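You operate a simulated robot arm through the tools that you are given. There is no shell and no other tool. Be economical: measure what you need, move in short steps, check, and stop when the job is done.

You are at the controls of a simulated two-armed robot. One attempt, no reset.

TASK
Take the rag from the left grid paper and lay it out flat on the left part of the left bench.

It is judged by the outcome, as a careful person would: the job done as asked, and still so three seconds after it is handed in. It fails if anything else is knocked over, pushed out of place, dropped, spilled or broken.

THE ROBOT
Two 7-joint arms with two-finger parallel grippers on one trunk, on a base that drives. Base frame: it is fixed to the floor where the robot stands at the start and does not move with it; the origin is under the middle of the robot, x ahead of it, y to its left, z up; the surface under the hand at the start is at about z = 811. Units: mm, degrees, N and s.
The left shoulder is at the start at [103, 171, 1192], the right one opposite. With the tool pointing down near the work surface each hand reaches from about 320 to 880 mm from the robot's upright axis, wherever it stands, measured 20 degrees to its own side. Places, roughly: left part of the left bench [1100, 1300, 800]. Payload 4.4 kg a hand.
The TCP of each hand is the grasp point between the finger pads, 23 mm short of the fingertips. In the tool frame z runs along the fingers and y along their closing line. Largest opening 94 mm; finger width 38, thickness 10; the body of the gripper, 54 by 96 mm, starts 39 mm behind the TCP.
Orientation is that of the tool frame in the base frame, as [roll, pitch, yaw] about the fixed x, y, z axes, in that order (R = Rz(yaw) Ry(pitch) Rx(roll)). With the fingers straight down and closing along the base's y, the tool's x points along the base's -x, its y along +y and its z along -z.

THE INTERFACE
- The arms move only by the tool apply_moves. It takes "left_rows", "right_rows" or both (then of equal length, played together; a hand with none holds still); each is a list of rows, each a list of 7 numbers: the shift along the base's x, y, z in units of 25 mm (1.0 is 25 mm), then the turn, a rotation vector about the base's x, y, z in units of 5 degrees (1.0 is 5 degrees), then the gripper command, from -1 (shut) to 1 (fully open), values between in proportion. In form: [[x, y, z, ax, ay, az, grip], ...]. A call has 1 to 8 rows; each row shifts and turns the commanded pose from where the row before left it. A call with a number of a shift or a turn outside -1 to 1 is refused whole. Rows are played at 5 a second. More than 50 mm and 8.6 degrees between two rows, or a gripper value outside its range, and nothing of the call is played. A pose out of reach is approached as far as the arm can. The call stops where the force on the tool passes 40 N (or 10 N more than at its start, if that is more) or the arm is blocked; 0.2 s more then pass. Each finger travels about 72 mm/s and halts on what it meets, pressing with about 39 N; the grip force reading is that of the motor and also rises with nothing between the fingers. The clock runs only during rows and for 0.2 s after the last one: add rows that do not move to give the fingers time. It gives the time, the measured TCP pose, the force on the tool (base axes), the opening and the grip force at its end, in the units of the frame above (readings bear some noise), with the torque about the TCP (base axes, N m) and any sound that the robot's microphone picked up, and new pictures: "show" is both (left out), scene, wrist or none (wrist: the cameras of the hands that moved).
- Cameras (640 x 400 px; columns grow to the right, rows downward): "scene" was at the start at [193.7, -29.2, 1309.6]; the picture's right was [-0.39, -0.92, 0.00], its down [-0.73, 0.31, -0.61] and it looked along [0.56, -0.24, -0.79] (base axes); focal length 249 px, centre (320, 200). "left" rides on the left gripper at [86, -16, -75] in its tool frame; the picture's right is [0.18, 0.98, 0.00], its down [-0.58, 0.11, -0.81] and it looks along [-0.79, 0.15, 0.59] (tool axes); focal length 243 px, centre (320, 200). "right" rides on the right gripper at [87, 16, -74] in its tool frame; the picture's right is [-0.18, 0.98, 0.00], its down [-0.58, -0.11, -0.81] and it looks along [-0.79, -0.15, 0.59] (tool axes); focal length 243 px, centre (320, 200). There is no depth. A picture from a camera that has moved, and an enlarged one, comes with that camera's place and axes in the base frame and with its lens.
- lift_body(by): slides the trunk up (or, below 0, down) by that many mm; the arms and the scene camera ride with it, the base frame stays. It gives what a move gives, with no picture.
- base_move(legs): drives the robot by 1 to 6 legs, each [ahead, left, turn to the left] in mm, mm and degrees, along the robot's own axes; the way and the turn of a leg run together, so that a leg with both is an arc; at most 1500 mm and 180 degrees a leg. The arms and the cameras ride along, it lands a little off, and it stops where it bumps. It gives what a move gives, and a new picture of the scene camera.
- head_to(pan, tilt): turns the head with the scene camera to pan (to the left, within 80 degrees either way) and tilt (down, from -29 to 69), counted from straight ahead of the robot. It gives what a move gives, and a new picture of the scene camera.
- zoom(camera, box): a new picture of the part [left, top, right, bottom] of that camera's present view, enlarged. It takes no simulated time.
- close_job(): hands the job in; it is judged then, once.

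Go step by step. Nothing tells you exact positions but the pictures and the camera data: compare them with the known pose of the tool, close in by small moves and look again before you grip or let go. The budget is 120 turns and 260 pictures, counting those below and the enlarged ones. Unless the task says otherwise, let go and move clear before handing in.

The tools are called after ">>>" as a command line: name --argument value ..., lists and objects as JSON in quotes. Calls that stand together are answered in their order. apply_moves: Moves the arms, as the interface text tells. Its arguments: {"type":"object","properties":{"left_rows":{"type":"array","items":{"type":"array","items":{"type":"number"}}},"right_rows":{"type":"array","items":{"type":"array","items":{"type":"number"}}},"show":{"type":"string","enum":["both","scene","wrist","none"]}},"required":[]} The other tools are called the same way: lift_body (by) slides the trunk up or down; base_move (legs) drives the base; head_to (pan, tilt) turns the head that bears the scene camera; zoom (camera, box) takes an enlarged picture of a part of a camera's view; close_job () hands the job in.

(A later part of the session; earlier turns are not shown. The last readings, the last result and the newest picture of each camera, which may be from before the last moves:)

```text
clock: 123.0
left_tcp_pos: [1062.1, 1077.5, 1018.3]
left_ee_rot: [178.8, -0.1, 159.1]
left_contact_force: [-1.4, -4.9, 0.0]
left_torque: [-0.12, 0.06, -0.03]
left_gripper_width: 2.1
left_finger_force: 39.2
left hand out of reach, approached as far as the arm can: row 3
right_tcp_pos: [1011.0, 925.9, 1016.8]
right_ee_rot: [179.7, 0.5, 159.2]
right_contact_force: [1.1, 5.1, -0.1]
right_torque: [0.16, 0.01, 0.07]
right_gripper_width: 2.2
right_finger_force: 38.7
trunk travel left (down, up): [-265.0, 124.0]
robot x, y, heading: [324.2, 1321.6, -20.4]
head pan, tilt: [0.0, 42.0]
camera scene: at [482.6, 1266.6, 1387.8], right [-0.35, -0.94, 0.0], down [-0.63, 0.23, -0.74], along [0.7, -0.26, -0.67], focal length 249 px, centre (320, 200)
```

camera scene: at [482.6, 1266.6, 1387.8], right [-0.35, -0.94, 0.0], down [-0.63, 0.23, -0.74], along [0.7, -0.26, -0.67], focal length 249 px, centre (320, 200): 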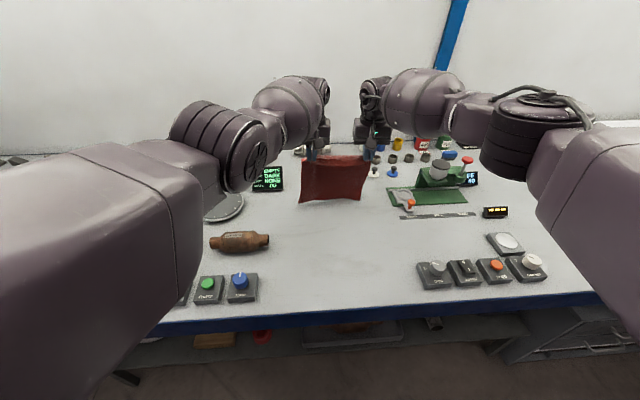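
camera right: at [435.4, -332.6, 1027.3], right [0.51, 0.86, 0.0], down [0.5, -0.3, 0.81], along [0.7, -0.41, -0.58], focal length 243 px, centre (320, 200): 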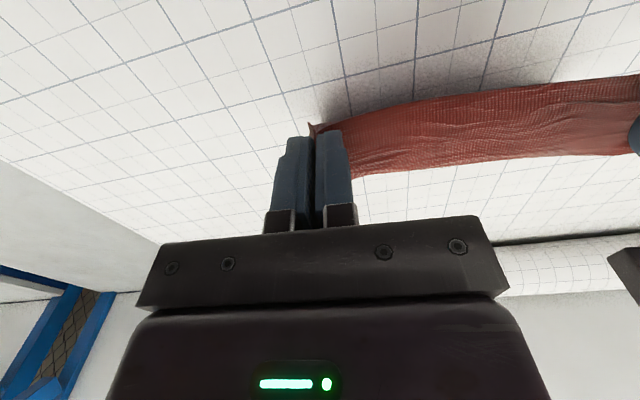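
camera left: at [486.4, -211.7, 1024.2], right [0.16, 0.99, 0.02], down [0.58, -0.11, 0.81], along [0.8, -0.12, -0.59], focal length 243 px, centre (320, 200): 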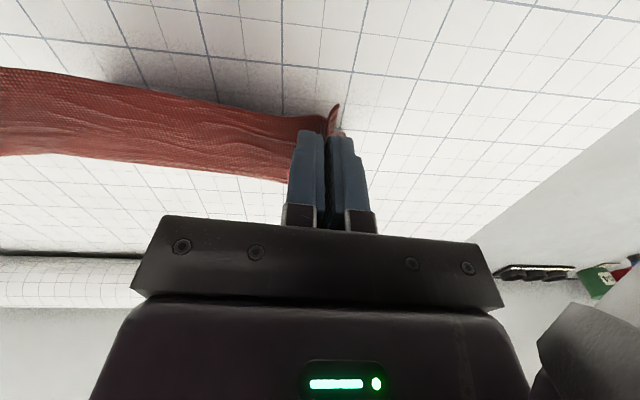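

Hanging edge touching again. Now I lay it with the base backing up and the hands lowering in steps.

>>> base_move --legs '[[-55, 0, 0]]'

>>> apply_moves --left_rows '[[0, 0, -0.5, 0, 0, 0, -1], [0, 0, -0.4, 0, 0, 0, -1]]' --right_rows '[[0, 0, -0.5, 0, 0, 0, -1], [0, 0, -0.4, 0, 0, 0, -1]]' --show "none"

>>> base_move --legs '[[-40, 0, 0]]'

>>> apply_moves --left_rows '[[0, 0, -0.5, 0, 0, 0, -1], [0, 0, -0.5, 0, 0, 0, -1]]' --right_rows '[[0, 0, -0.5, 0, 0, 0, -1], [0, 0, -0.5, 0, 0, 0, -1]]' --show "scene"

```text
clock: 123.9
left_tcp_pos: [1008.9, 1096.8, 1022.3]
left_ee_rot: [178.8, 0.0, 159.3]
left_contact_force: [-1.8, -6.2, 0.9]
left_torque: [-0.12, 0.04, 0.0]
left_gripper_width: 2.2
left_finger_force: 38.6
right_tcp_pos: [958.6, 946.5, 1018.6]
right_ee_rot: [180.0, 0.6, 159.2]
right_contact_force: [1.1, 6.3, -0.4]
right_torque: [0.12, -0.07, 0.17]
right_gripper_width: 1.9
right_finger_force: 39.1
trunk travel left (down, up): [-265.0, 124.0]
robot x, y, heading: [272.6, 1341.4, -20.0]
head pan, tilt: [0.0, 42.0]
camera scene: at [427.9, 1286.7, 1388.3], right [-0.35, -0.94, 0.0], down [-0.63, 0.23, -0.74], along [0.7, -0.26, -0.67], focal length 249 px, centre (320, 200)
```

scene: 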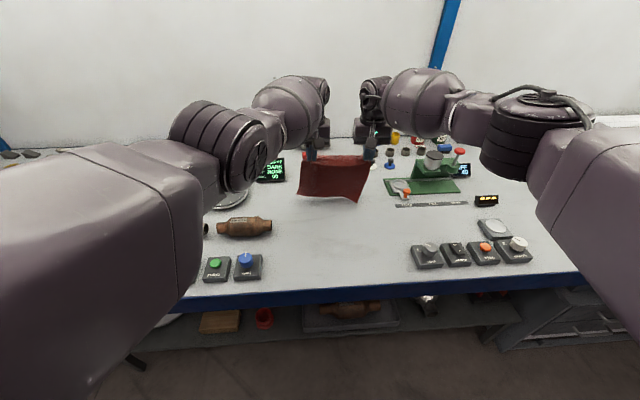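

```text
clock: 124.5
left_tcp_pos: [1004.9, 1098.9, 998.5]
left_ee_rot: [178.9, -0.1, 159.2]
left_contact_force: [-1.3, -7.2, -0.4]
left_torque: [-0.15, 0.06, -0.01]
left_gripper_width: 2.4
left_finger_force: 39.1
left hand out of reach, approached as far as the arm can: row 1
right_tcp_pos: [957.1, 945.1, 996.3]
right_ee_rot: [179.8, 0.6, 159.3]
right_contact_force: [1.7, 6.5, 0.4]
right_torque: [0.19, -0.07, 0.14]
right_gripper_width: 2.2
right_finger_force: 39.5
trunk travel left (down, up): [-265.0, 124.0]
robot x, y, heading: [276.4, 1343.6, -20.4]
head pan, tilt: [0.0, 42.0]
```

```text
clock: 125.4
left_tcp_pos: [969.0, 1112.4, 999.4]
left_ee_rot: [178.8, 0.0, 159.2]
left_contact_force: [-2.3, -8.3, 0.5]
left_torque: [-0.18, 0.06, -0.04]
left_gripper_width: 2.1
left_finger_force: 39.2
right_tcp_pos: [918.0, 959.1, 996.7]
right_ee_rot: [179.7, 0.7, 159.2]
right_contact_force: [1.8, 8.6, 0.4]
right_torque: [0.19, -0.08, 0.14]
right_gripper_width: 2.1
right_finger_force: 38.9
trunk travel left (down, up): [-265.0, 124.0]
robot x, y, heading: [234.8, 1360.4, -19.9]
head pan, tilt: [0.0, 42.0]
camera scene: at [390.7, 1300.5, 1388.3], right [-0.35, -0.94, 0.0], down [-0.63, 0.23, -0.74], along [0.7, -0.26, -0.67], focal length 249 px, centre (320, 200)
```

scene: 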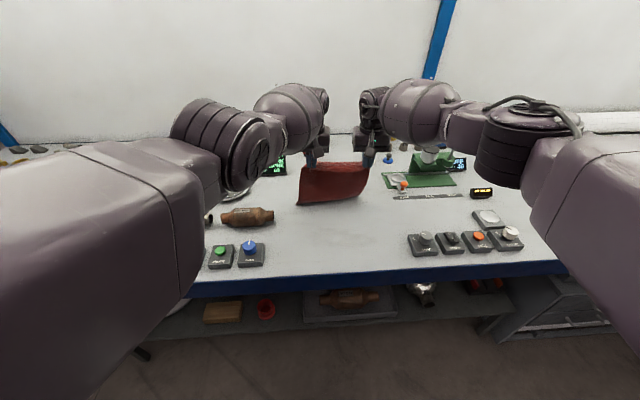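

```text
clock: 126.0
left_tcp_pos: [967.1, 1113.0, 975.1]
left_ee_rot: [178.8, -0.1, 159.2]
left_contact_force: [-1.3, -6.9, 0.6]
left_torque: [-0.17, 0.05, 0.0]
left_gripper_width: 2.1
left_finger_force: 39.1
left hand out of reach, approached as far as the arm can: row 1
right_tcp_pos: [920.5, 959.4, 968.4]
right_ee_rot: [179.6, 0.5, 159.4]
right_contact_force: [2.9, 6.5, 1.3]
right_torque: [0.16, -0.02, 0.16]
right_gripper_width: 2.1
right_finger_force: 39.0
trunk travel left (down, up): [-265.0, 124.0]
robot x, y, heading: [238.2, 1356.3, -20.2]
head pan, tilt: [0.0, 42.0]
camera scene: at [393.1, 1299.9, 1387.9], right [-0.34, -0.94, 0.0], down [-0.63, 0.23, -0.74], along [0.7, -0.26, -0.67], focal length 249 px, centre (320, 200)
```

scene: 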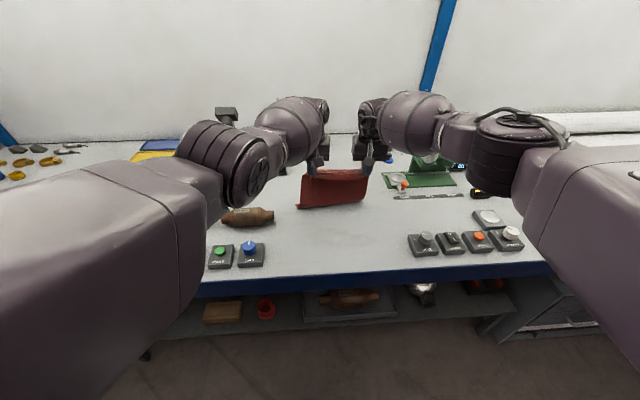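

>>> apply_moves --left_rows '[[0, 0, 0, 0, 0, 0, -1]]' --right_rows '[[0, 0, 0, 0, 0, 0, -1]]' --show "wrist"

>>> zoom --camera "scene" --box '[220, 130, 428, 260]'

```text
clock: 126.4
left_tcp_pos: [966.5, 1113.9, 974.5]
left_ee_rot: [178.8, -0.1, 159.2]
left_contact_force: [-2.4, -8.1, 0.4]
left_torque: [-0.18, 0.06, 0.0]
left_gripper_width: 2.2
left_finger_force: 39.6
right_tcp_pos: [920.2, 959.1, 967.7]
right_ee_rot: [179.8, 0.5, 159.4]
right_contact_force: [1.7, 8.8, 0.8]
right_torque: [0.23, -0.03, 0.15]
right_gripper_width: 1.8
right_finger_force: 38.7
trunk travel left (down, up): [-265.0, 124.0]
robot x, y, heading: [235.8, 1356.6, -20.5]
head pan, tilt: [0.0, 42.0]
camera right: at [843.5, 1003.7, 1041.9], right [0.52, 0.85, 0.01], down [0.5, -0.31, 0.81], along [0.69, -0.42, -0.58], focal length 243 px, centre (320, 200)
camera left: at [879.7, 1127.8, 1048.9], right [0.18, 0.98, 0.02], down [0.58, -0.12, 0.81], along [0.8, -0.13, -0.59], focal length 243 px, centre (320, 200)
```

right: 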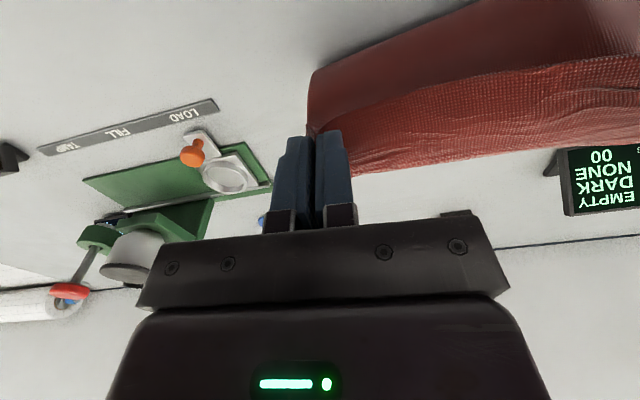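
left: 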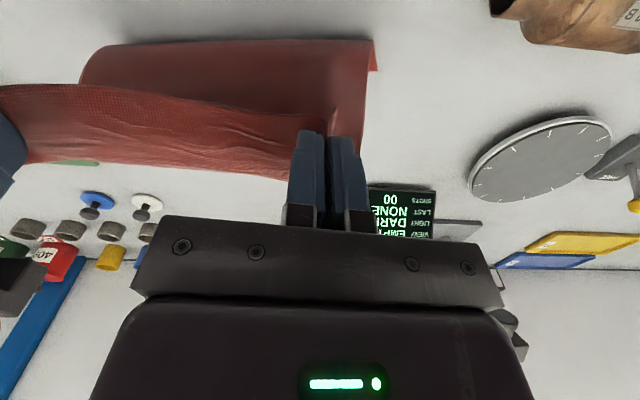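

```text
3.08 times, centred on (324, 195) of scene
camera zoom: at [392.5, 1299.9, 1388.1], right [-0.34, -0.94, 0.0], down [-0.63, 0.23, -0.74], along [0.7, -0.26, -0.67], focal length 767 px, centre (308, 215)
```

zoom: 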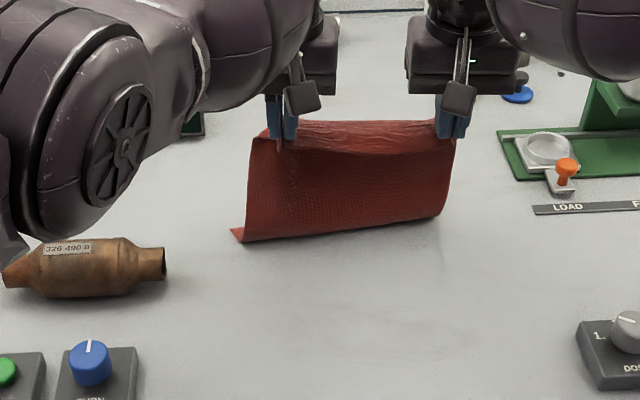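

The lower edge has just reached the bench. Backing up now should make it trail outward; I continue and check each step.

>>> base_move --legs '[[-40, 0, 0]]'

>>> apply_moves --left_rows '[[0, 0, -0.6, 0, 0, 0, -1], [0, 0, -0.6, 0, 0, 0, -1]]' --right_rows '[[0, 0, -0.5, 0, 0, 0, -1], [0, 0, -0.5, 0, 0, 0, -1]]' --show "wrist"

>>> zoom --camera "scene" --box '[220, 130, 428, 260]'

```text
clock: 127.3
left_tcp_pos: [926.7, 1128.9, 975.0]
left_ee_rot: [178.9, 0.1, 159.1]
left_contact_force: [-3.3, -9.5, -0.1]
left_torque: [-0.25, 0.05, -0.02]
left_gripper_width: 1.9
left_finger_force: 39.6
right_tcp_pos: [881.5, 973.0, 969.4]
right_ee_rot: [179.8, 0.7, 159.3]
right_contact_force: [1.1, 8.8, 0.2]
right_torque: [0.22, -0.09, 0.16]
right_gripper_width: 2.2
right_finger_force: 39.1
trunk travel left (down, up): [-265.0, 124.0]
robot x, y, heading: [198.7, 1369.5, -20.2]
head pan, tilt: [0.0, 42.0]
camera scene: at [353.4, 1314.2, 1388.3], right [-0.34, -0.94, 0.0], down [-0.63, 0.23, -0.74], along [0.7, -0.26, -0.67], focal length 249 px, centre (320, 200)
```

scene: 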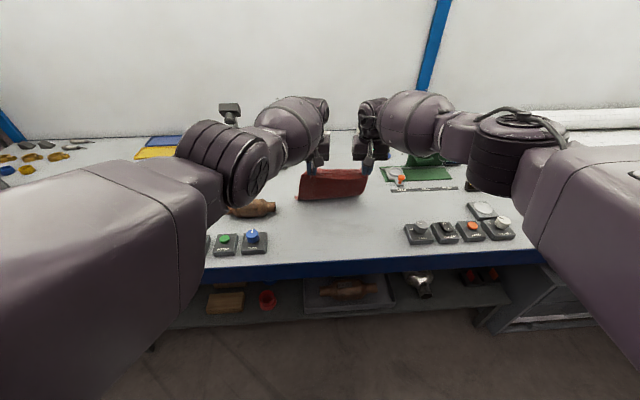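

```text
clock: 127.9
left_tcp_pos: [924.5, 1129.8, 947.0]
left_ee_rot: [179.0, 0.1, 159.2]
left_contact_force: [-1.1, -10.0, -0.3]
left_torque: [-0.2, -0.03, -0.03]
left_gripper_width: 1.8
left_finger_force: 39.0
left hand out of reach, approached as far as the arm can: row 2
right_tcp_pos: [883.9, 972.6, 943.1]
right_ee_rot: [179.7, 0.4, 159.4]
right_contact_force: [2.3, 9.2, -0.5]
right_torque: [0.27, -0.09, 0.16]
right_gripper_width: 1.8
right_finger_force: 39.1
trunk travel left (down, up): [-265.0, 124.0]
robot x, y, heading: [200.7, 1366.4, -20.0]
head pan, tilt: [0.0, 42.0]
camera right: at [806.7, 1017.2, 1016.9], right [0.52, 0.86, 0.01], down [0.5, -0.31, 0.81], along [0.7, -0.42, -0.58], focal length 243 px, centre (320, 200)
camera left: at [837.0, 1144.0, 1022.1], right [0.18, 0.98, 0.02], down [0.58, -0.12, 0.81], along [0.8, -0.13, -0.59], focal length 243 px, centre (320, 200)
```

right: 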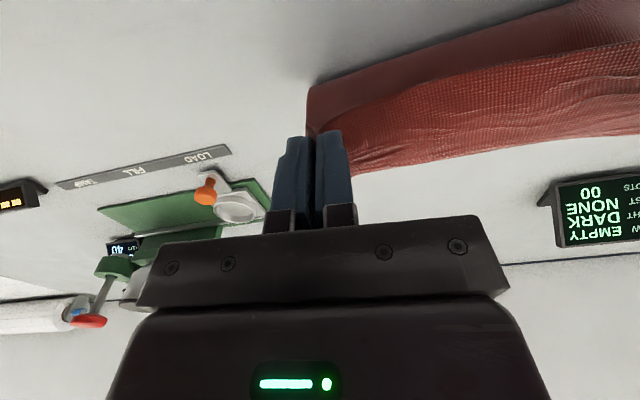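
left: 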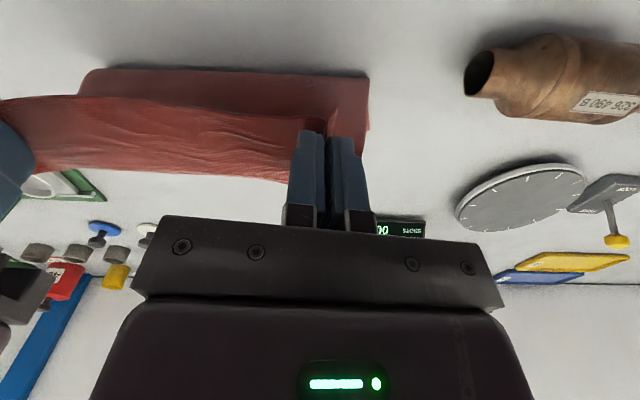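

```text
3.08 times, centred on (324, 195) of scene
camera zoom: at [355.1, 1313.4, 1388.1], right [-0.34, -0.94, 0.0], down [-0.63, 0.23, -0.74], along [0.7, -0.26, -0.67], focal length 767 px, centre (308, 215)
```

zoom: 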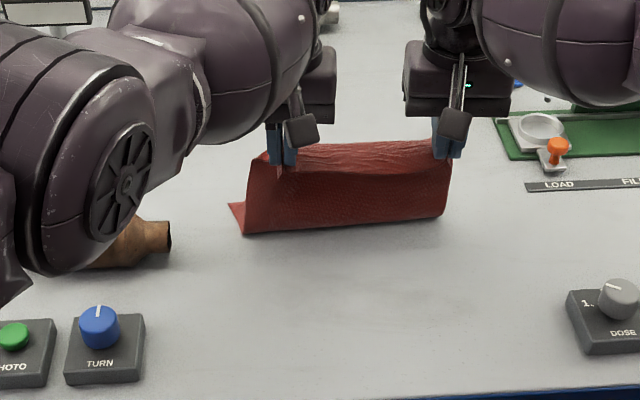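

The far edge now trails away under the hands as wanted. I keep backing and lowering.

>>> base_move --legs '[[-55, 0, 0]]'

>>> apply_moves --left_rows '[[0, 0, -0.6, 0, 0, 0, -1], [0, 0, -0.6, 0, 0, 0, -1]]' --right_rows '[[0, 0, -0.55, 0, 0, 0, -1], [0, 0, -0.55, 0, 0, 0, -1]]' --show "wrist"

>>> zoom --camera "scene" --box '[220, 130, 428, 260]'

```text
clock: 128.8
left_tcp_pos: [871.8, 1151.0, 948.4]
left_ee_rot: [178.9, 0.1, 159.3]
left_contact_force: [-2.3, -13.1, 0.0]
left_torque: [-0.32, 0.05, -0.03]
left_gripper_width: 2.2
left_finger_force: 38.9
right_tcp_pos: [831.7, 991.2, 944.2]
right_ee_rot: [179.7, 0.6, 159.5]
right_contact_force: [1.9, 13.0, 0.7]
right_torque: [0.33, -0.07, 0.22]
right_gripper_width: 2.2
right_finger_force: 38.9
trunk travel left (down, up): [-265.0, 124.0]
robot x, y, heading: [149.7, 1388.6, -19.8]
head pan, tilt: [0.0, 42.0]
camera scene: at [302.2, 1333.3, 1388.3], right [-0.34, -0.94, 0.0], down [-0.63, 0.23, -0.74], along [0.7, -0.26, -0.67], focal length 249 px, centre (320, 200)
```

scene: 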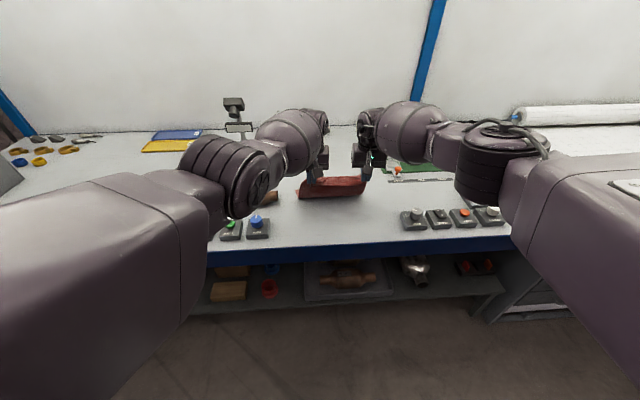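

```text
clock: 129.4
left_tcp_pos: [867.7, 1152.4, 921.1]
left_ee_rot: [179.0, 0.0, 159.2]
left_contact_force: [-0.7, -12.2, -0.2]
left_torque: [-0.28, 0.08, -0.04]
left_gripper_width: 1.9
left_finger_force: 38.8
left hand out of reach, approached as far as the arm can: row 1, 2
right_tcp_pos: [834.1, 993.6, 915.3]
right_ee_rot: [179.8, 0.5, 159.6]
right_contact_force: [2.3, 11.2, 0.6]
right_torque: [0.28, -0.06, 0.18]
right_gripper_width: 2.5
right_finger_force: 38.8
trunk travel left (down, up): [-265.0, 124.0]
robot x, y, heading: [150.0, 1389.4, -20.1]
head pan, tilt: [0.0, 42.0]
camera right: at [756.2, 1038.2, 989.3], right [0.52, 0.86, 0.01], down [0.5, -0.31, 0.81], along [0.7, -0.41, -0.59], focal length 243 px, centre (320, 200)
camera left: at [780.0, 1167.2, 995.3], right [0.18, 0.98, 0.02], down [0.58, -0.12, 0.81], along [0.8, -0.13, -0.59], focal length 243 px, centre (320, 200)
```

right: 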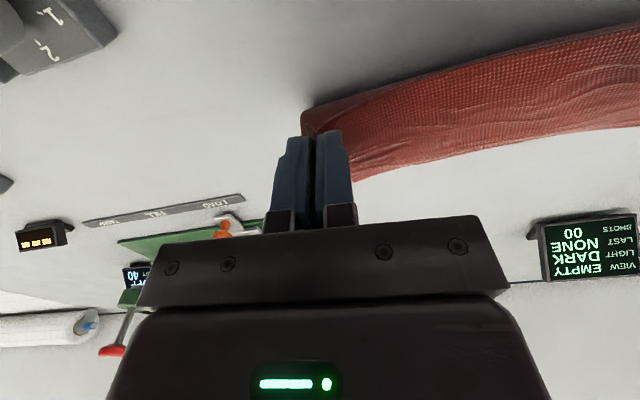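
left: 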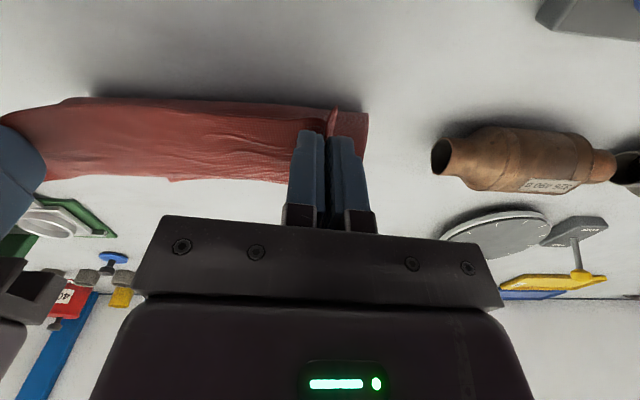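

```text
3.08 times, centred on (324, 195) of scene
camera zoom: at [303.8, 1332.9, 1388.0], right [-0.34, -0.94, 0.0], down [-0.63, 0.23, -0.74], along [0.7, -0.26, -0.67], focal length 767 px, centre (308, 215)
```

zoom: 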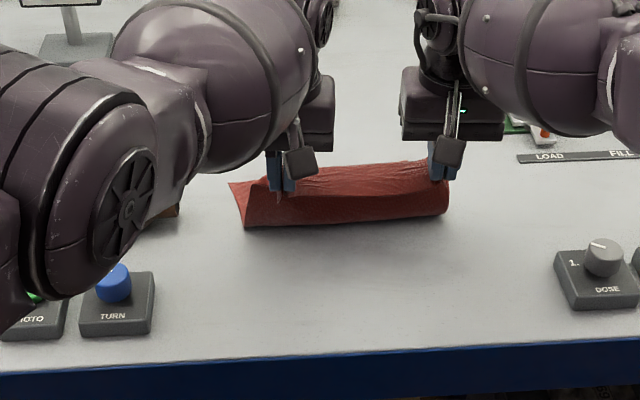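

The sheet trails properly in an L shape behind the hands. Two more small steps take the hands down to the surface.

>>> base_move --legs '[[-30, 0, 0]]'

>>> apply_moves --left_rows '[[0, 0, -0.6, 0, 0, 0, -1], [0, 0, -0.6, 0, 0, 0, -1], [0, 0, -0.6, 0, 0, 0, -1]]' --right_rows '[[0, 0, -0.52, 0, 0, 0, -1], [0, 0, -0.52, 0, 0, 0, -1], [0, 0, -0.52, 0, 0, 0, -1]]' --show "wrist"

>>> zoom --camera "scene" --box '[220, 130, 428, 260]'

```text
clock: 130.3
left_tcp_pos: [837.0, 1164.5, 923.2]
left_ee_rot: [178.9, 0.1, 159.4]
left_contact_force: [-2.5, -14.2, 0.0]
left_torque: [-0.37, 0.03, -0.06]
left_gripper_width: 2.5
left_finger_force: 38.8
right_tcp_pos: [804.1, 1003.4, 917.0]
right_ee_rot: [179.7, 0.6, 159.6]
right_contact_force: [2.1, 14.6, 0.3]
right_torque: [0.36, -0.09, 0.25]
right_gripper_width: 2.1
right_finger_force: 39.0
trunk travel left (down, up): [-265.0, 124.0]
robot x, y, heading: [119.4, 1403.5, -19.7]
head pan, tilt: [0.0, 42.0]
camera scene: at [274.1, 1343.5, 1388.3], right [-0.34, -0.94, 0.0], down [-0.63, 0.23, -0.74], along [0.7, -0.26, -0.67], focal length 249 px, centre (320, 200)
```

scene: 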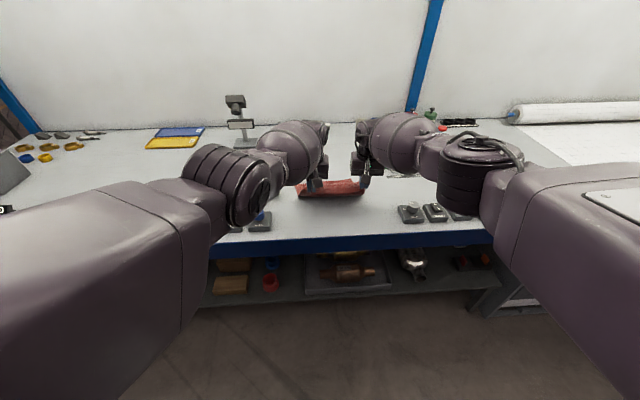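

```text
clock: 131.1
left_tcp_pos: [829.1, 1170.3, 880.8]
left_ee_rot: [179.2, 0.0, 159.2]
left_contact_force: [-2.6, -20.0, 0.0]
left_torque: [-0.5, 0.05, -0.05]
left_gripper_width: 2.1
left_finger_force: 39.2
left hand out of reach, approached as far as the arm can: row 1, 3
right_tcp_pos: [799.0, 1007.7, 883.4]
right_ee_rot: [179.5, 0.3, 159.7]
right_contact_force: [2.9, 20.7, -0.5]
right_torque: [0.48, -0.05, 0.36]
right_gripper_width: 2.2
right_finger_force: 39.2
right hand out of reach, approached as far as the arm can: row 2, 3
trunk travel left (down, up): [-265.0, 124.0]
robot x, y, heading: [119.8, 1399.8, -20.0]
head pan, tilt: [0.0, 42.0]
camera right: at [723.5, 1051.4, 956.5], right [0.51, 0.86, 0.01], down [0.5, -0.31, 0.81], along [0.7, -0.41, -0.59], focal length 243 px, centre (320, 200)
camera left: at [742.8, 1185.2, 954.8], right [0.18, 0.98, 0.01], down [0.58, -0.12, 0.81], along [0.8, -0.13, -0.59], focal length 243 px, centre (320, 200)
```

right: 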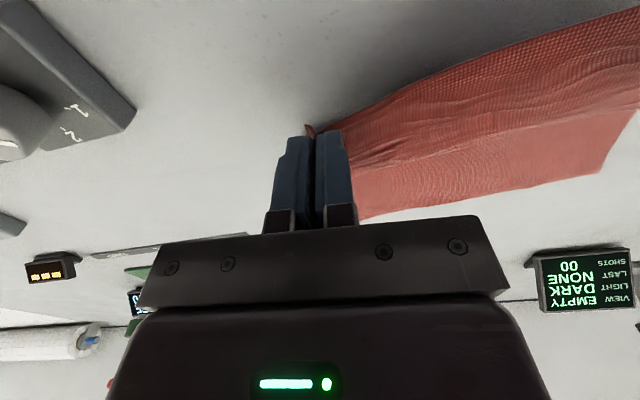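
left: 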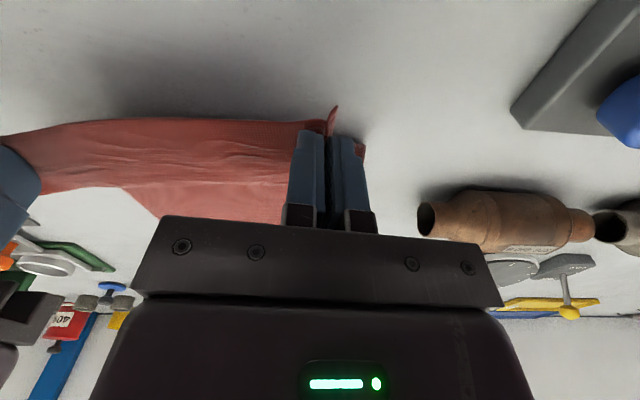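

```text
3.08 times, centred on (324, 195) of scene
camera zoom: at [276.7, 1343.8, 1387.9], right [-0.34, -0.94, 0.0], down [-0.63, 0.23, -0.74], along [0.7, -0.26, -0.67], focal length 767 px, centre (308, 215)
```

zoom: 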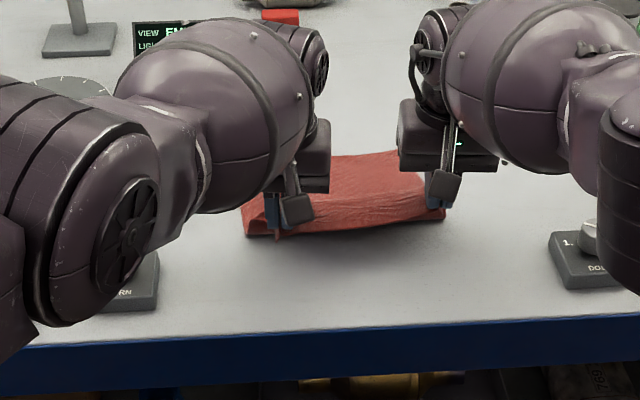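

The sheet now spreads out behind the hands. The right arm is near full stretch, so I lower the last bit with slight retraction and less tension.

>>> apply_moves --left_rows '[[-0.15, 0.0, -0.35, 0, 0, 0, -1], [-0.15, 0.0, -0.35, 0, 0, 0, -1], [-0.15, 0.0, -0.35, 0, 0, 0, -1], [-0.15, 0, -0.35, 0, 0, 0, -1]]' --right_rows '[[-0.2, 0.12, -0.38, 0, 0, 0, -1], [-0.2, 0.12, -0.38, 0, 0, 0, -1], [-0.2, 0.12, -0.38, 0, 0, 0, -1], [-0.2, 0.12, -0.38, 0, 0, 0, -1]]' --show "wrist"

>>> zoom --camera "scene" --box '[220, 130, 428, 260]'

```text
clock: 132.1
left_tcp_pos: [813.2, 1172.9, 845.4]
left_ee_rot: [178.9, 0.0, 159.3]
left_contact_force: [-0.9, -7.7, -0.4]
left_torque: [-0.18, 0.05, -0.02]
left_gripper_width: 2.0
left_finger_force: 39.4
right_tcp_pos: [780.3, 1016.1, 846.6]
right_ee_rot: [179.7, 0.5, 159.5]
right_contact_force: [1.0, 7.7, -0.1]
right_torque: [0.19, -0.04, 0.14]
right_gripper_width: 2.1
right_finger_force: 38.7
trunk travel left (down, up): [-265.0, 124.0]
robot x, y, heading: [118.5, 1402.2, -20.0]
head pan, tilt: [0.0, 42.0]
camera right: at [702.4, 1060.6, 920.2], right [0.52, 0.86, 0.01], down [0.5, -0.31, 0.81], along [0.7, -0.42, -0.58], focal length 243 px, centre (320, 200)
camera left: at [727.0, 1187.0, 920.5], right [0.18, 0.98, 0.02], down [0.58, -0.12, 0.81], along [0.8, -0.13, -0.59], focal length 243 px, centre (320, 200)
```

right: 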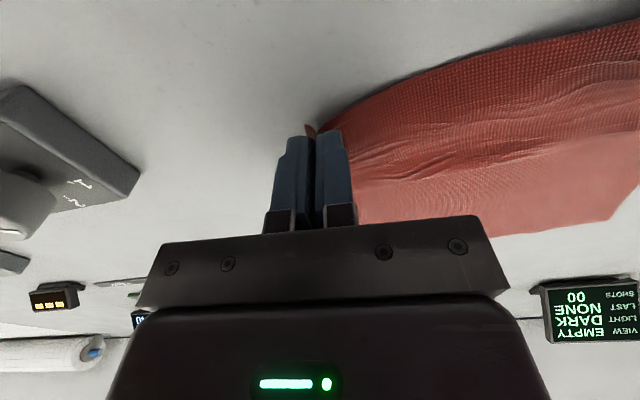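
left: 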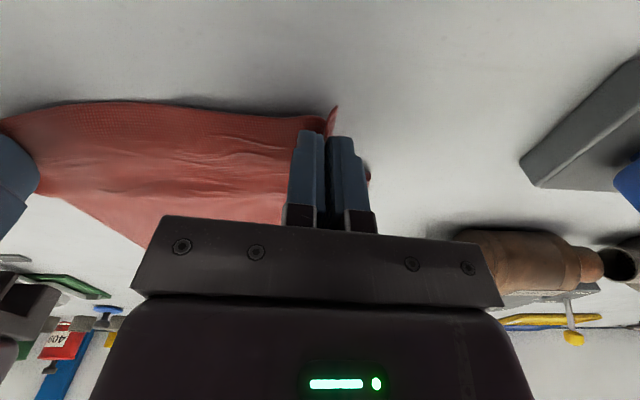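

```text
3.08 times, centred on (324, 195) of scene
camera zoom: at [275.8, 1343.0, 1388.0], right [-0.34, -0.94, 0.0], down [-0.63, 0.23, -0.74], along [0.7, -0.26, -0.67], focal length 767 px, centre (308, 215)
```

zoom: 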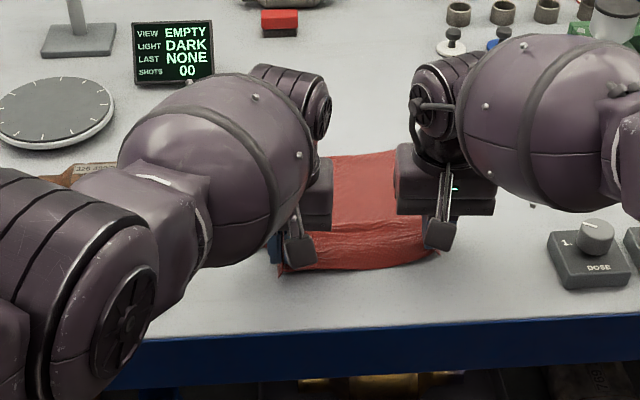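

Almost flat, with a slight bulge near the hands. I pull back about 20 mm while lowering the last bit to remove it.

>>> apply_moves --left_rows '[[-0.3, 0.11, -0.15, 0, 0, 0, -1], [-0.3, 0.11, -0.15, 0, 0, 0, -1], [-0.3, 0.14, -0.05, 0, 0, 0, -1]]' --right_rows '[[-0.3, 0.11, -0.15, 0, 0, 0, -1], [-0.3, 0.11, -0.15, 0, 0, 0, -1], [-0.3, 0.09, -0.1, 0, 0, 0, -1]]' --show "wrist"

>>> zoom --camera "scene" --box '[220, 130, 428, 260]'

```text
clock: 132.9
left_tcp_pos: [790.6, 1179.5, 835.0]
left_ee_rot: [179.1, 0.0, 159.2]
left_contact_force: [-1.1, -6.5, 0.7]
left_torque: [-0.16, 0.02, -0.01]
left_gripper_width: 2.1
left_finger_force: 38.7
right_tcp_pos: [756.4, 1024.2, 834.9]
right_ee_rot: [179.6, 0.5, 159.5]
right_contact_force: [0.7, 6.3, 0.5]
right_torque: [0.17, -0.03, 0.13]
right_gripper_width: 2.0
right_finger_force: 39.1
trunk travel left (down, up): [-265.0, 124.0]
robot x, y, heading: [121.7, 1399.2, -20.2]
head pan, tilt: [0.0, 42.0]
camera right: at [679.2, 1068.4, 909.2], right [0.52, 0.86, 0.01], down [0.5, -0.31, 0.81], along [0.7, -0.41, -0.58], focal length 243 px, centre (320, 200)
camera left: at [705.0, 1193.8, 910.5], right [0.18, 0.98, 0.02], down [0.58, -0.12, 0.81], along [0.8, -0.13, -0.59], focal length 243 px, centre (320, 200)
```

right: 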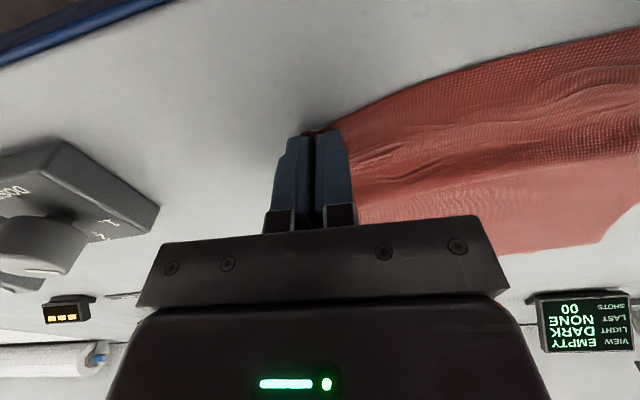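
left: 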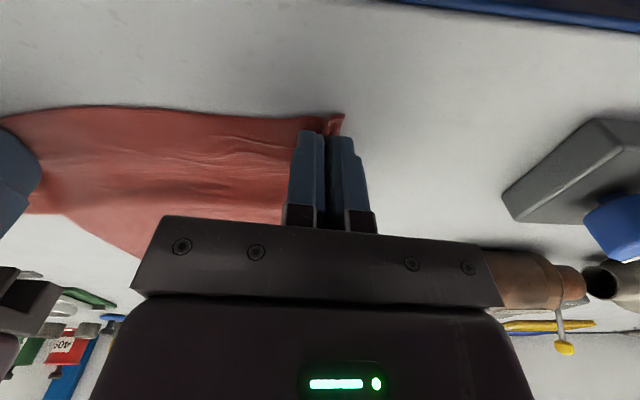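

```text
3.08 times, centred on (324, 195) of scene
camera zoom: at [275.5, 1342.9, 1388.1], right [-0.34, -0.94, 0.0], down [-0.63, 0.23, -0.74], along [0.7, -0.26, -0.67], focal length 767 px, centre (308, 215)
```

zoom: 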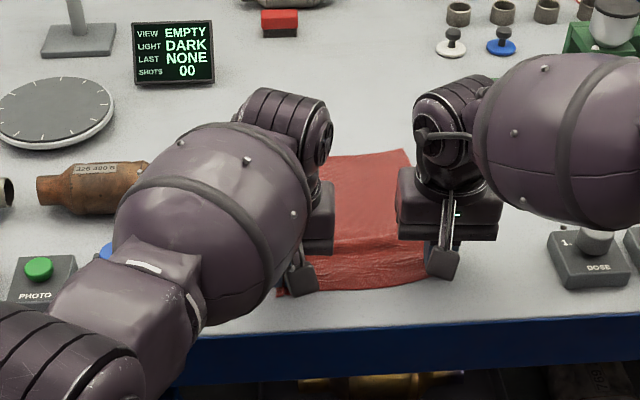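

The rag lies flat at the front of the free patch with about 55 mm to the bench edge. I open both grippers gently and lift straight up.

>>> apply_moves --left_rows '[[0, 0, 0, 0, 0, 0, -0.85], [0, 0, 0, 0, 0, 0, -0.65], [0, 0, 0, 0, 0, 0, -0.5], [0, 0, 0.2, 0, 0, 0, -0.5], [0, 0, 0.5, 0, 0, 0, -0.5], [0, 0, 0.8, 0, 0, 0, -0.5], [0, 0, 0.8, 0, 0, 0, -0.5]]' --right_rows '[[0, 0, 0, 0, 0, 0, -0.85], [0, 0, 0, 0, 0, 0, -0.65], [0, 0, 0, 0, 0, 0, -0.5], [0, 0, 0.2, 0, 0, 0, -0.5], [0, 0, 0.5, 0, 0, 0, -0.5], [0, 0, 0.8, 0, 0, 0, -0.5], [0, 0, 0.8, 0, 0, 0, -0.5]]'

```text
clock: 134.5
left_tcp_pos: [790.7, 1181.1, 894.9]
left_ee_rot: [178.8, 0.0, 159.3]
left_contact_force: [0.0, 0.1, -0.2]
left_torque: [-0.02, -0.03, 0.0]
left_gripper_width: 23.5
left_finger_force: 0.1
right_tcp_pos: [756.1, 1025.1, 895.0]
right_ee_rot: [179.7, 0.5, 159.4]
right_contact_force: [-0.6, 0.2, -0.1]
right_torque: [-0.02, -0.04, -0.03]
right_gripper_width: 23.4
right_finger_force: 0.1
trunk travel left (down, up): [-265.0, 124.0]
robot x, y, heading: [120.5, 1402.3, -20.2]
head pan, tilt: [0.0, 42.0]
camera scene: at [275.2, 1343.0, 1388.2], right [-0.34, -0.94, 0.0], down [-0.63, 0.23, -0.74], along [0.7, -0.26, -0.67], focal length 249 px, centre (320, 200)
camera right: at [678.0, 1069.3, 968.7], right [0.52, 0.86, 0.01], down [0.5, -0.31, 0.81], along [0.7, -0.41, -0.58], focal length 243 px, centre (320, 200)
camera left: at [704.9, 1194.5, 969.7], right [0.18, 0.98, 0.02], down [0.58, -0.12, 0.81], along [0.8, -0.13, -0.59], focal length 243 px, centre (320, 200)
```

scene: 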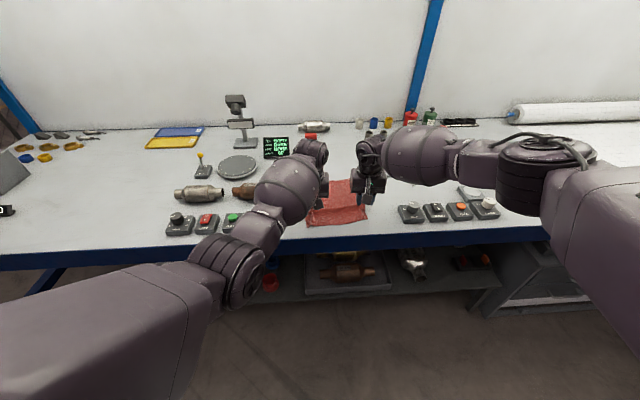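
right: 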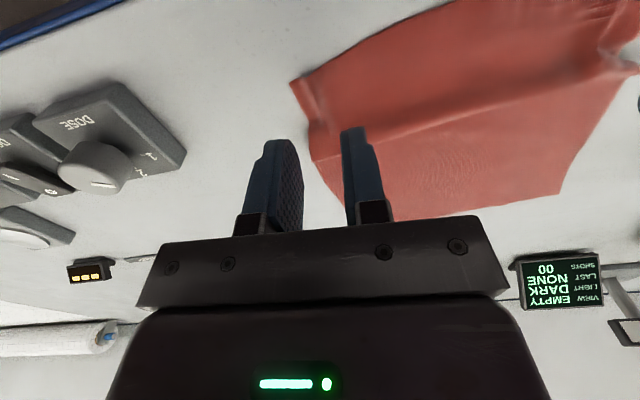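
left: 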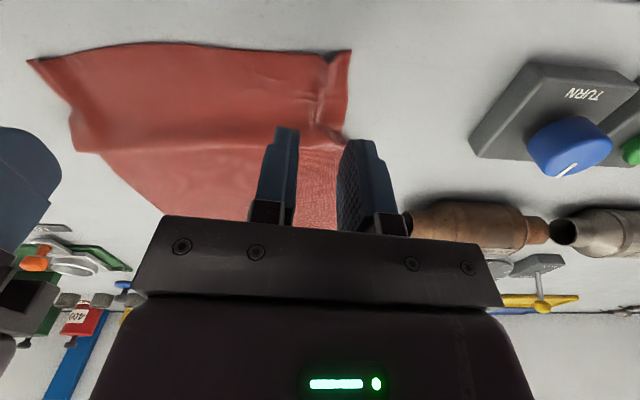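

The rag is laid with just one shallow ridge across it. I lift the hands away to inspect.

>>> apply_moves --left_rows '[[0, 0, 0.9, 0, 0, 0, -0.5], [0, 0, 0.9, 0, 0, 0, -0.5], [0, 0, 0.9, 0, 0, 0, -0.5], [0.2, 0.9, 0.9, 0, 0, 0, -0.5], [0.2, 0.9, 0.9, 0, 0, 0, -0.5], [0.2, 0.9, 0.9, 0, 0, 0, -0.5]]' --right_rows '[[0, 0, 0.9, 0, 0, 0, -0.5], [0, 0, 0.9, 0, 0, 0, -0.5], [0, 0, 0.9, 0, 0, 0, -0.5], [-0.3, -0.9, 0.9, 0, 0, 0, -0.5], [-0.3, -0.9, 0.9, 0, 0, 0, -0.5], [-0.3, -0.9, 0.9, 0, 0, 0, -0.5]]' --show "none"

>>> zoom --camera "scene" --box '[260, 150, 420, 250]'

```text
clock: 135.9
left_tcp_pos: [806.1, 1250.1, 1029.3]
left_ee_rot: [178.9, -0.1, 159.3]
left_contact_force: [-0.9, -0.3, 0.3]
left_torque: [-0.01, -0.03, 0.02]
left_gripper_width: 23.8
left_finger_force: 0.1
right_tcp_pos: [734.5, 957.0, 1028.3]
right_ee_rot: [179.7, 0.6, 159.7]
right_contact_force: [0.6, -0.1, 0.7]
right_torque: [-0.05, -0.02, -0.01]
right_gripper_width: 23.3
right_finger_force: 0.0
trunk travel left (down, up): [-265.0, 124.0]
robot x, y, heading: [121.8, 1399.3, -19.9]
head pan, tilt: [0.0, 42.0]
```

```text
4.00 times, centred on (340, 200) of scene
camera zoom: at [275.4, 1344.0, 1388.2], right [-0.34, -0.94, 0.0], down [-0.63, 0.23, -0.74], along [0.7, -0.26, -0.67], focal length 997 px, centre (240, 200)
```

zoom: 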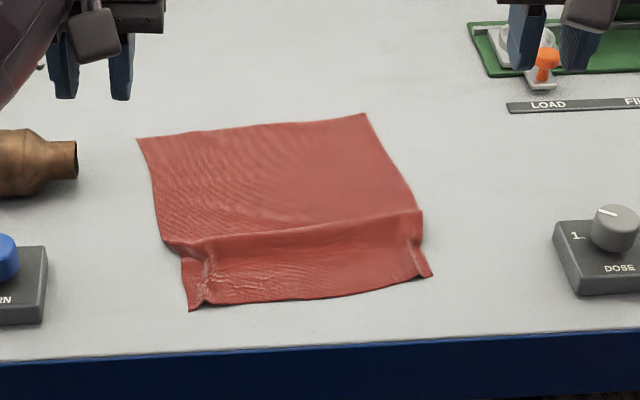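

What remains is a crease with small puckers where the fingers gripped. I go back down with closed fingers, press lightly, spread the fingers to smooth the puckers, and pull back slightly.

>>> apply_moves --left_rows '[[-0.2, -0.92, 0, 0, 0, 0, -1], [-0.2, -0.92, 0, 0, 0, 0, -1], [-0.21, -0.92, -0.9, 0, 0, 0, -1], [0, 0, -0.95, 0, 0, 0, -1], [0, 0, -0.95, 0, 0, 0, -1], [0, 0, -0.95, 0, 0, 0, -1], [0, 0, -0.95, 0, 0, 0, -1], [0, 0, -0.95, 0, 0, 0, -1]]' --right_rows '[[0.3, 0.9, 0, 0, 0, 0, -1], [0.3, 0.9, 0, 0, 0, 0, -1], [0.3, 0.9, -0.9, 0, 0, 0, -1], [0, 0, -0.95, 0, 0, 0, -1], [0, 0, -0.95, 0, 0, 0, -1], [0, 0, -0.95, 0, 0, 0, -1], [0, 0, -0.95, 0, 0, 0, -1], [0, 0, -0.95, 0, 0, 0, -1]]' --show "wrist"

```text
clock: 137.7
left_tcp_pos: [793.3, 1180.6, 885.9]
left_ee_rot: [178.9, -0.1, 159.3]
left_contact_force: [-0.3, -0.3, 0.4]
left_torque: [-0.01, 0.01, 0.0]
left_gripper_width: 0.3
left_finger_force: 38.9
right_tcp_pos: [756.9, 1021.3, 884.5]
right_ee_rot: [179.7, 0.5, 159.6]
right_contact_force: [1.1, 0.0, 0.3]
right_torque: [-0.01, 0.01, 0.03]
right_gripper_width: 0.1
right_finger_force: 38.7
trunk travel left (down, up): [-265.0, 124.0]
robot x, y, heading: [121.5, 1403.5, -20.2]
head pan, tilt: [0.0, 42.0]
camera right: at [680.9, 1067.4, 958.4], right [0.52, 0.86, 0.01], down [0.5, -0.31, 0.81], along [0.7, -0.41, -0.59], focal length 243 px, centre (320, 200)
camera left: at [706.0, 1195.0, 960.3], right [0.18, 0.98, 0.02], down [0.58, -0.12, 0.81], along [0.8, -0.13, -0.59], focal length 243 px, centre (320, 200)
```

right: 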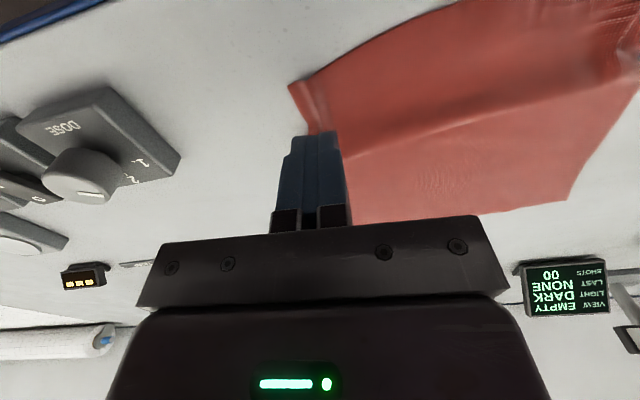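
left: 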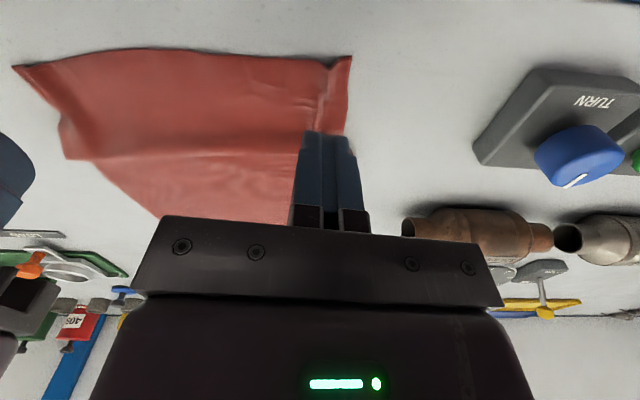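

>>> apply_moves --left_rows '[[0, 0, -0.65, 0, 0, 0, -1], [0, 0, -0.65, 0, 0, 0, -1], [0, 0, -0.65, 0, 0, 0, -1], [0, 0, -0.15, 0, 0, 0, -1], [0, 0, -0.06, 0, 0, 0, -1]]' --right_rows '[[0, 0, -0.65, 0, 0, 0, -1], [0, 0, -0.65, 0, 0, 0, -1], [0, 0, -0.65, 0, 0, 0, -1], [0, 0, -0.1, 0, 0, 0, -1], [0, 0, -0.06, 0, 0, 0, -1]]' --show "none"

```text
clock: 138.9
left_tcp_pos: [791.6, 1178.6, 834.2]
left_ee_rot: [179.0, 0.1, 159.1]
left_contact_force: [0.4, 1.4, 13.8]
left_torque: [0.07, 0.17, 0.01]
left_gripper_width: 0.3
left_finger_force: 38.9
right_tcp_pos: [755.5, 1023.4, 834.6]
right_ee_rot: [179.7, 0.6, 159.5]
right_contact_force: [0.0, -1.0, 0.4]
right_torque: [0.01, 0.05, -0.01]
right_gripper_width: 0.0
right_finger_force: 39.3
trunk travel left (down, up): [-265.0, 124.0]
robot x, y, heading: [121.2, 1398.1, -20.0]
head pan, tilt: [0.0, 42.0]
```

Left presses about 14 N; the right needs a touch more. Then I spread the fingers while pressed, pull back about 10 mm, and lift.

>>> apply_moves --left_rows '[[0, 0, 0, 0, 0, 0, -1], [0, 0, 0, 0, 0, 0, -0.7], [0, 0, 0, 0, 0, 0, -0.4], [0, 0, 0, 0, 0, 0, -0.1], [0, 0, 0, 0, 0, 0, -0.1]]' --right_rows '[[0, 0, -0.12, 0, 0, 0, -1], [0, 0, 0, 0, 0, 0, -0.7], [0, 0, 0, 0, 0, 0, -0.4], [0, 0, 0, 0, 0, 0, -0.1], [0, 0, 0, 0, 0, 0, -0.1]]' --show "wrist"

```text
clock: 140.1
left_tcp_pos: [790.4, 1181.2, 834.2]
left_ee_rot: [179.0, 0.2, 159.3]
left_contact_force: [2.5, 1.8, 15.0]
left_torque: [-0.27, 0.26, 0.03]
left_gripper_width: 40.9
left_finger_force: 0.2
right_tcp_pos: [755.5, 1024.8, 834.1]
right_ee_rot: [179.7, 0.8, 159.6]
right_contact_force: [3.0, 5.7, 27.4]
right_torque: [-0.13, 0.24, 0.0]
right_gripper_width: 38.0
right_finger_force: 0.0
trunk travel left (down, up): [-265.0, 124.0]
robot x, y, heading: [123.4, 1403.3, -20.3]
head pan, tilt: [0.0, 42.0]
camera right: at [678.7, 1070.0, 907.5], right [0.52, 0.86, 0.01], down [0.49, -0.31, 0.81], along [0.7, -0.42, -0.58], focal length 243 px, centre (320, 200)
camera left: at [704.0, 1194.5, 908.8], right [0.18, 0.98, 0.02], down [0.57, -0.12, 0.81], along [0.8, -0.13, -0.59], focal length 243 px, centre (320, 200)
```

right: 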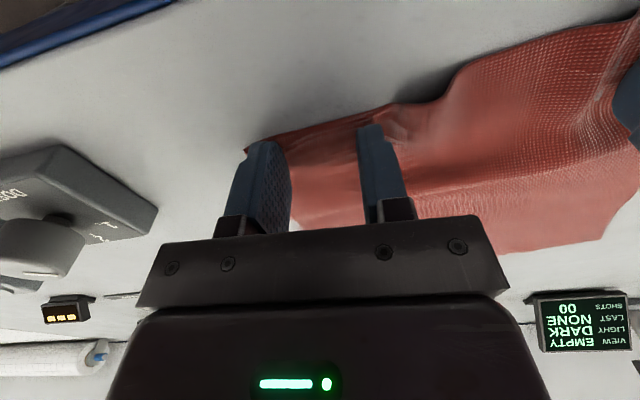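
left: 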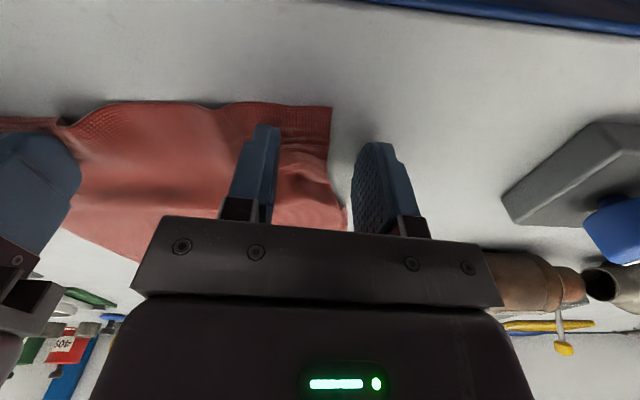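

The inner fingers nudged the cloth inward. Keeping them pressed, I drag both hands outward and slightly back to pull the near edge taut.

>>> apply_moves --left_rows '[[0.0, 0.3, 0, 0, 0, 0, -0.1], [0.0, 0.3, 0, 0, 0, 0, -0.1], [-0.05, 0.3, 0, 0, 0, 0, -0.1]]' --right_rows '[[-0.18, -0.26, 0, 0, 0, 0, -0.1], [-0.18, -0.26, 0, 0, 0, 0, -0.1], [-0.18, -0.26, 0, 0, 0, 0, -0.1]]' --show "wrist"

```text
clock: 140.9
left_tcp_pos: [790.6, 1201.3, 834.7]
left_ee_rot: [179.0, 0.2, 159.2]
left_contact_force: [-0.4, -8.5, 11.5]
left_torque: [-0.52, 0.28, 0.16]
left_gripper_width: 46.1
left_finger_force: 4.8
right_tcp_pos: [743.0, 1008.4, 834.3]
right_ee_rot: [179.6, 0.9, 159.7]
right_contact_force: [5.7, 15.7, 34.7]
right_torque: [-0.13, 0.2, 0.02]
right_gripper_width: 36.8
right_finger_force: 0.1
trunk travel left (down, up): [-265.0, 124.0]
robot x, y, heading: [122.4, 1400.6, -20.1]
head pan, tilt: [0.0, 42.0]
camera right: at [666.6, 1052.5, 907.5], right [0.51, 0.86, 0.01], down [0.49, -0.31, 0.81], along [0.7, -0.41, -0.58], focal length 243 px, centre (320, 200)
camera left: at [703.3, 1216.5, 908.9], right [0.18, 0.98, 0.02], down [0.57, -0.12, 0.81], along [0.8, -0.13, -0.59], focal length 243 px, centre (320, 200)
```

right: 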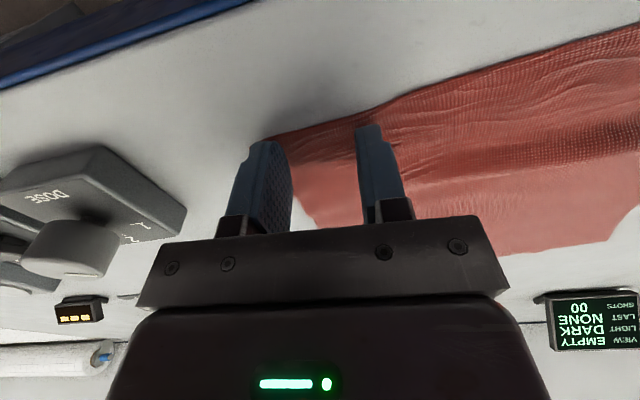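
left: 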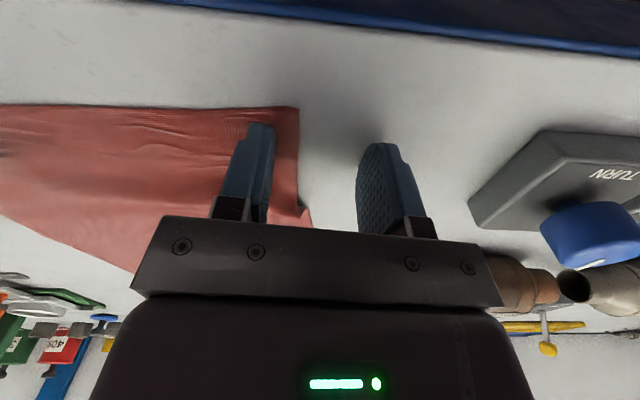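

Now the near edge is spread. One small pull toward me to flatten the ridge, then straight up.

>>> apply_moves --left_rows '[[-0.22, 0.1, 0, 0, 0, 0, -0.1], [-0.22, 0.1, 0, 0, 0, 0, -0.1], [0, 0, 0.4, 0, 0, 0, -0.1], [0, 0, 0.9, 0, 0, 0, -0.1], [0, 0, 0.9, 0, 0, 0, -0.1], [0, 0, 0.9, 0, 0, 0, -0.1], [0.2, 0.9, 0.9, 0, 0, 0, -0.1], [0.2, 0.9, 0.9, 0, 0, 0, -0.1]]' --right_rows '[[-0.22, 0.06, 0, 0, 0, 0, -0.1], [-0.22, 0.06, 0, 0, 0, 0, -0.1], [0, 0, 0.4, 0, 0, 0, -0.1], [0, 0, 0.9, 0, 0, 0, -0.1], [0, 0, 0.9, 0, 0, 0, -0.1], [0, 0, 0.9, 0, 0, 0, -0.1], [-0.3, -0.9, 0.9, 0, 0, 0, -0.1], [-0.3, -0.9, 0.9, 0, 0, 0, -0.1]]' --show "none"

>>> zoom --camera "scene" --box '[260, 150, 420, 250]'

```text
clock: 142.7
left_tcp_pos: [787.9, 1251.7, 957.9]
left_ee_rot: [178.9, 0.1, 159.3]
left_contact_force: [0.1, 0.2, -0.4]
left_torque: [-0.02, -0.05, -0.03]
left_gripper_width: 42.3
left_finger_force: 0.0
right_tcp_pos: [718.4, 961.1, 955.0]
right_ee_rot: [179.6, 0.6, 159.6]
right_contact_force: [-0.2, 1.0, -0.1]
right_torque: [0.02, 0.01, 0.03]
right_gripper_width: 42.2
right_finger_force: 0.0
trunk travel left (down, up): [-265.0, 124.0]
robot x, y, heading: [122.8, 1396.9, -20.2]
head pan, tilt: [0.0, 42.0]
```

```text
4.00 times, centred on (340, 200) of scene
camera zoom: at [274.8, 1343.2, 1388.3], right [-0.34, -0.94, 0.0], down [-0.63, 0.23, -0.74], along [0.7, -0.26, -0.67], focal length 997 px, centre (240, 200)
```

zoom: 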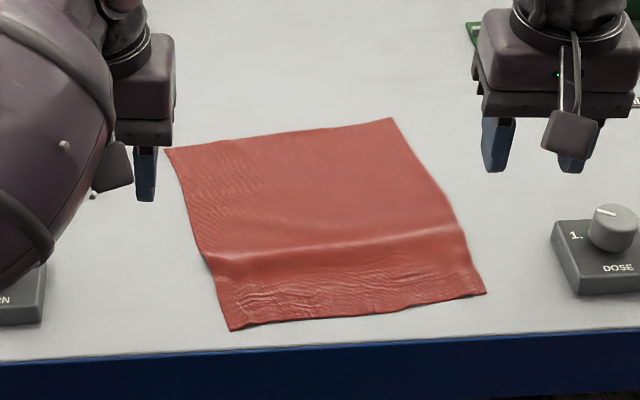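

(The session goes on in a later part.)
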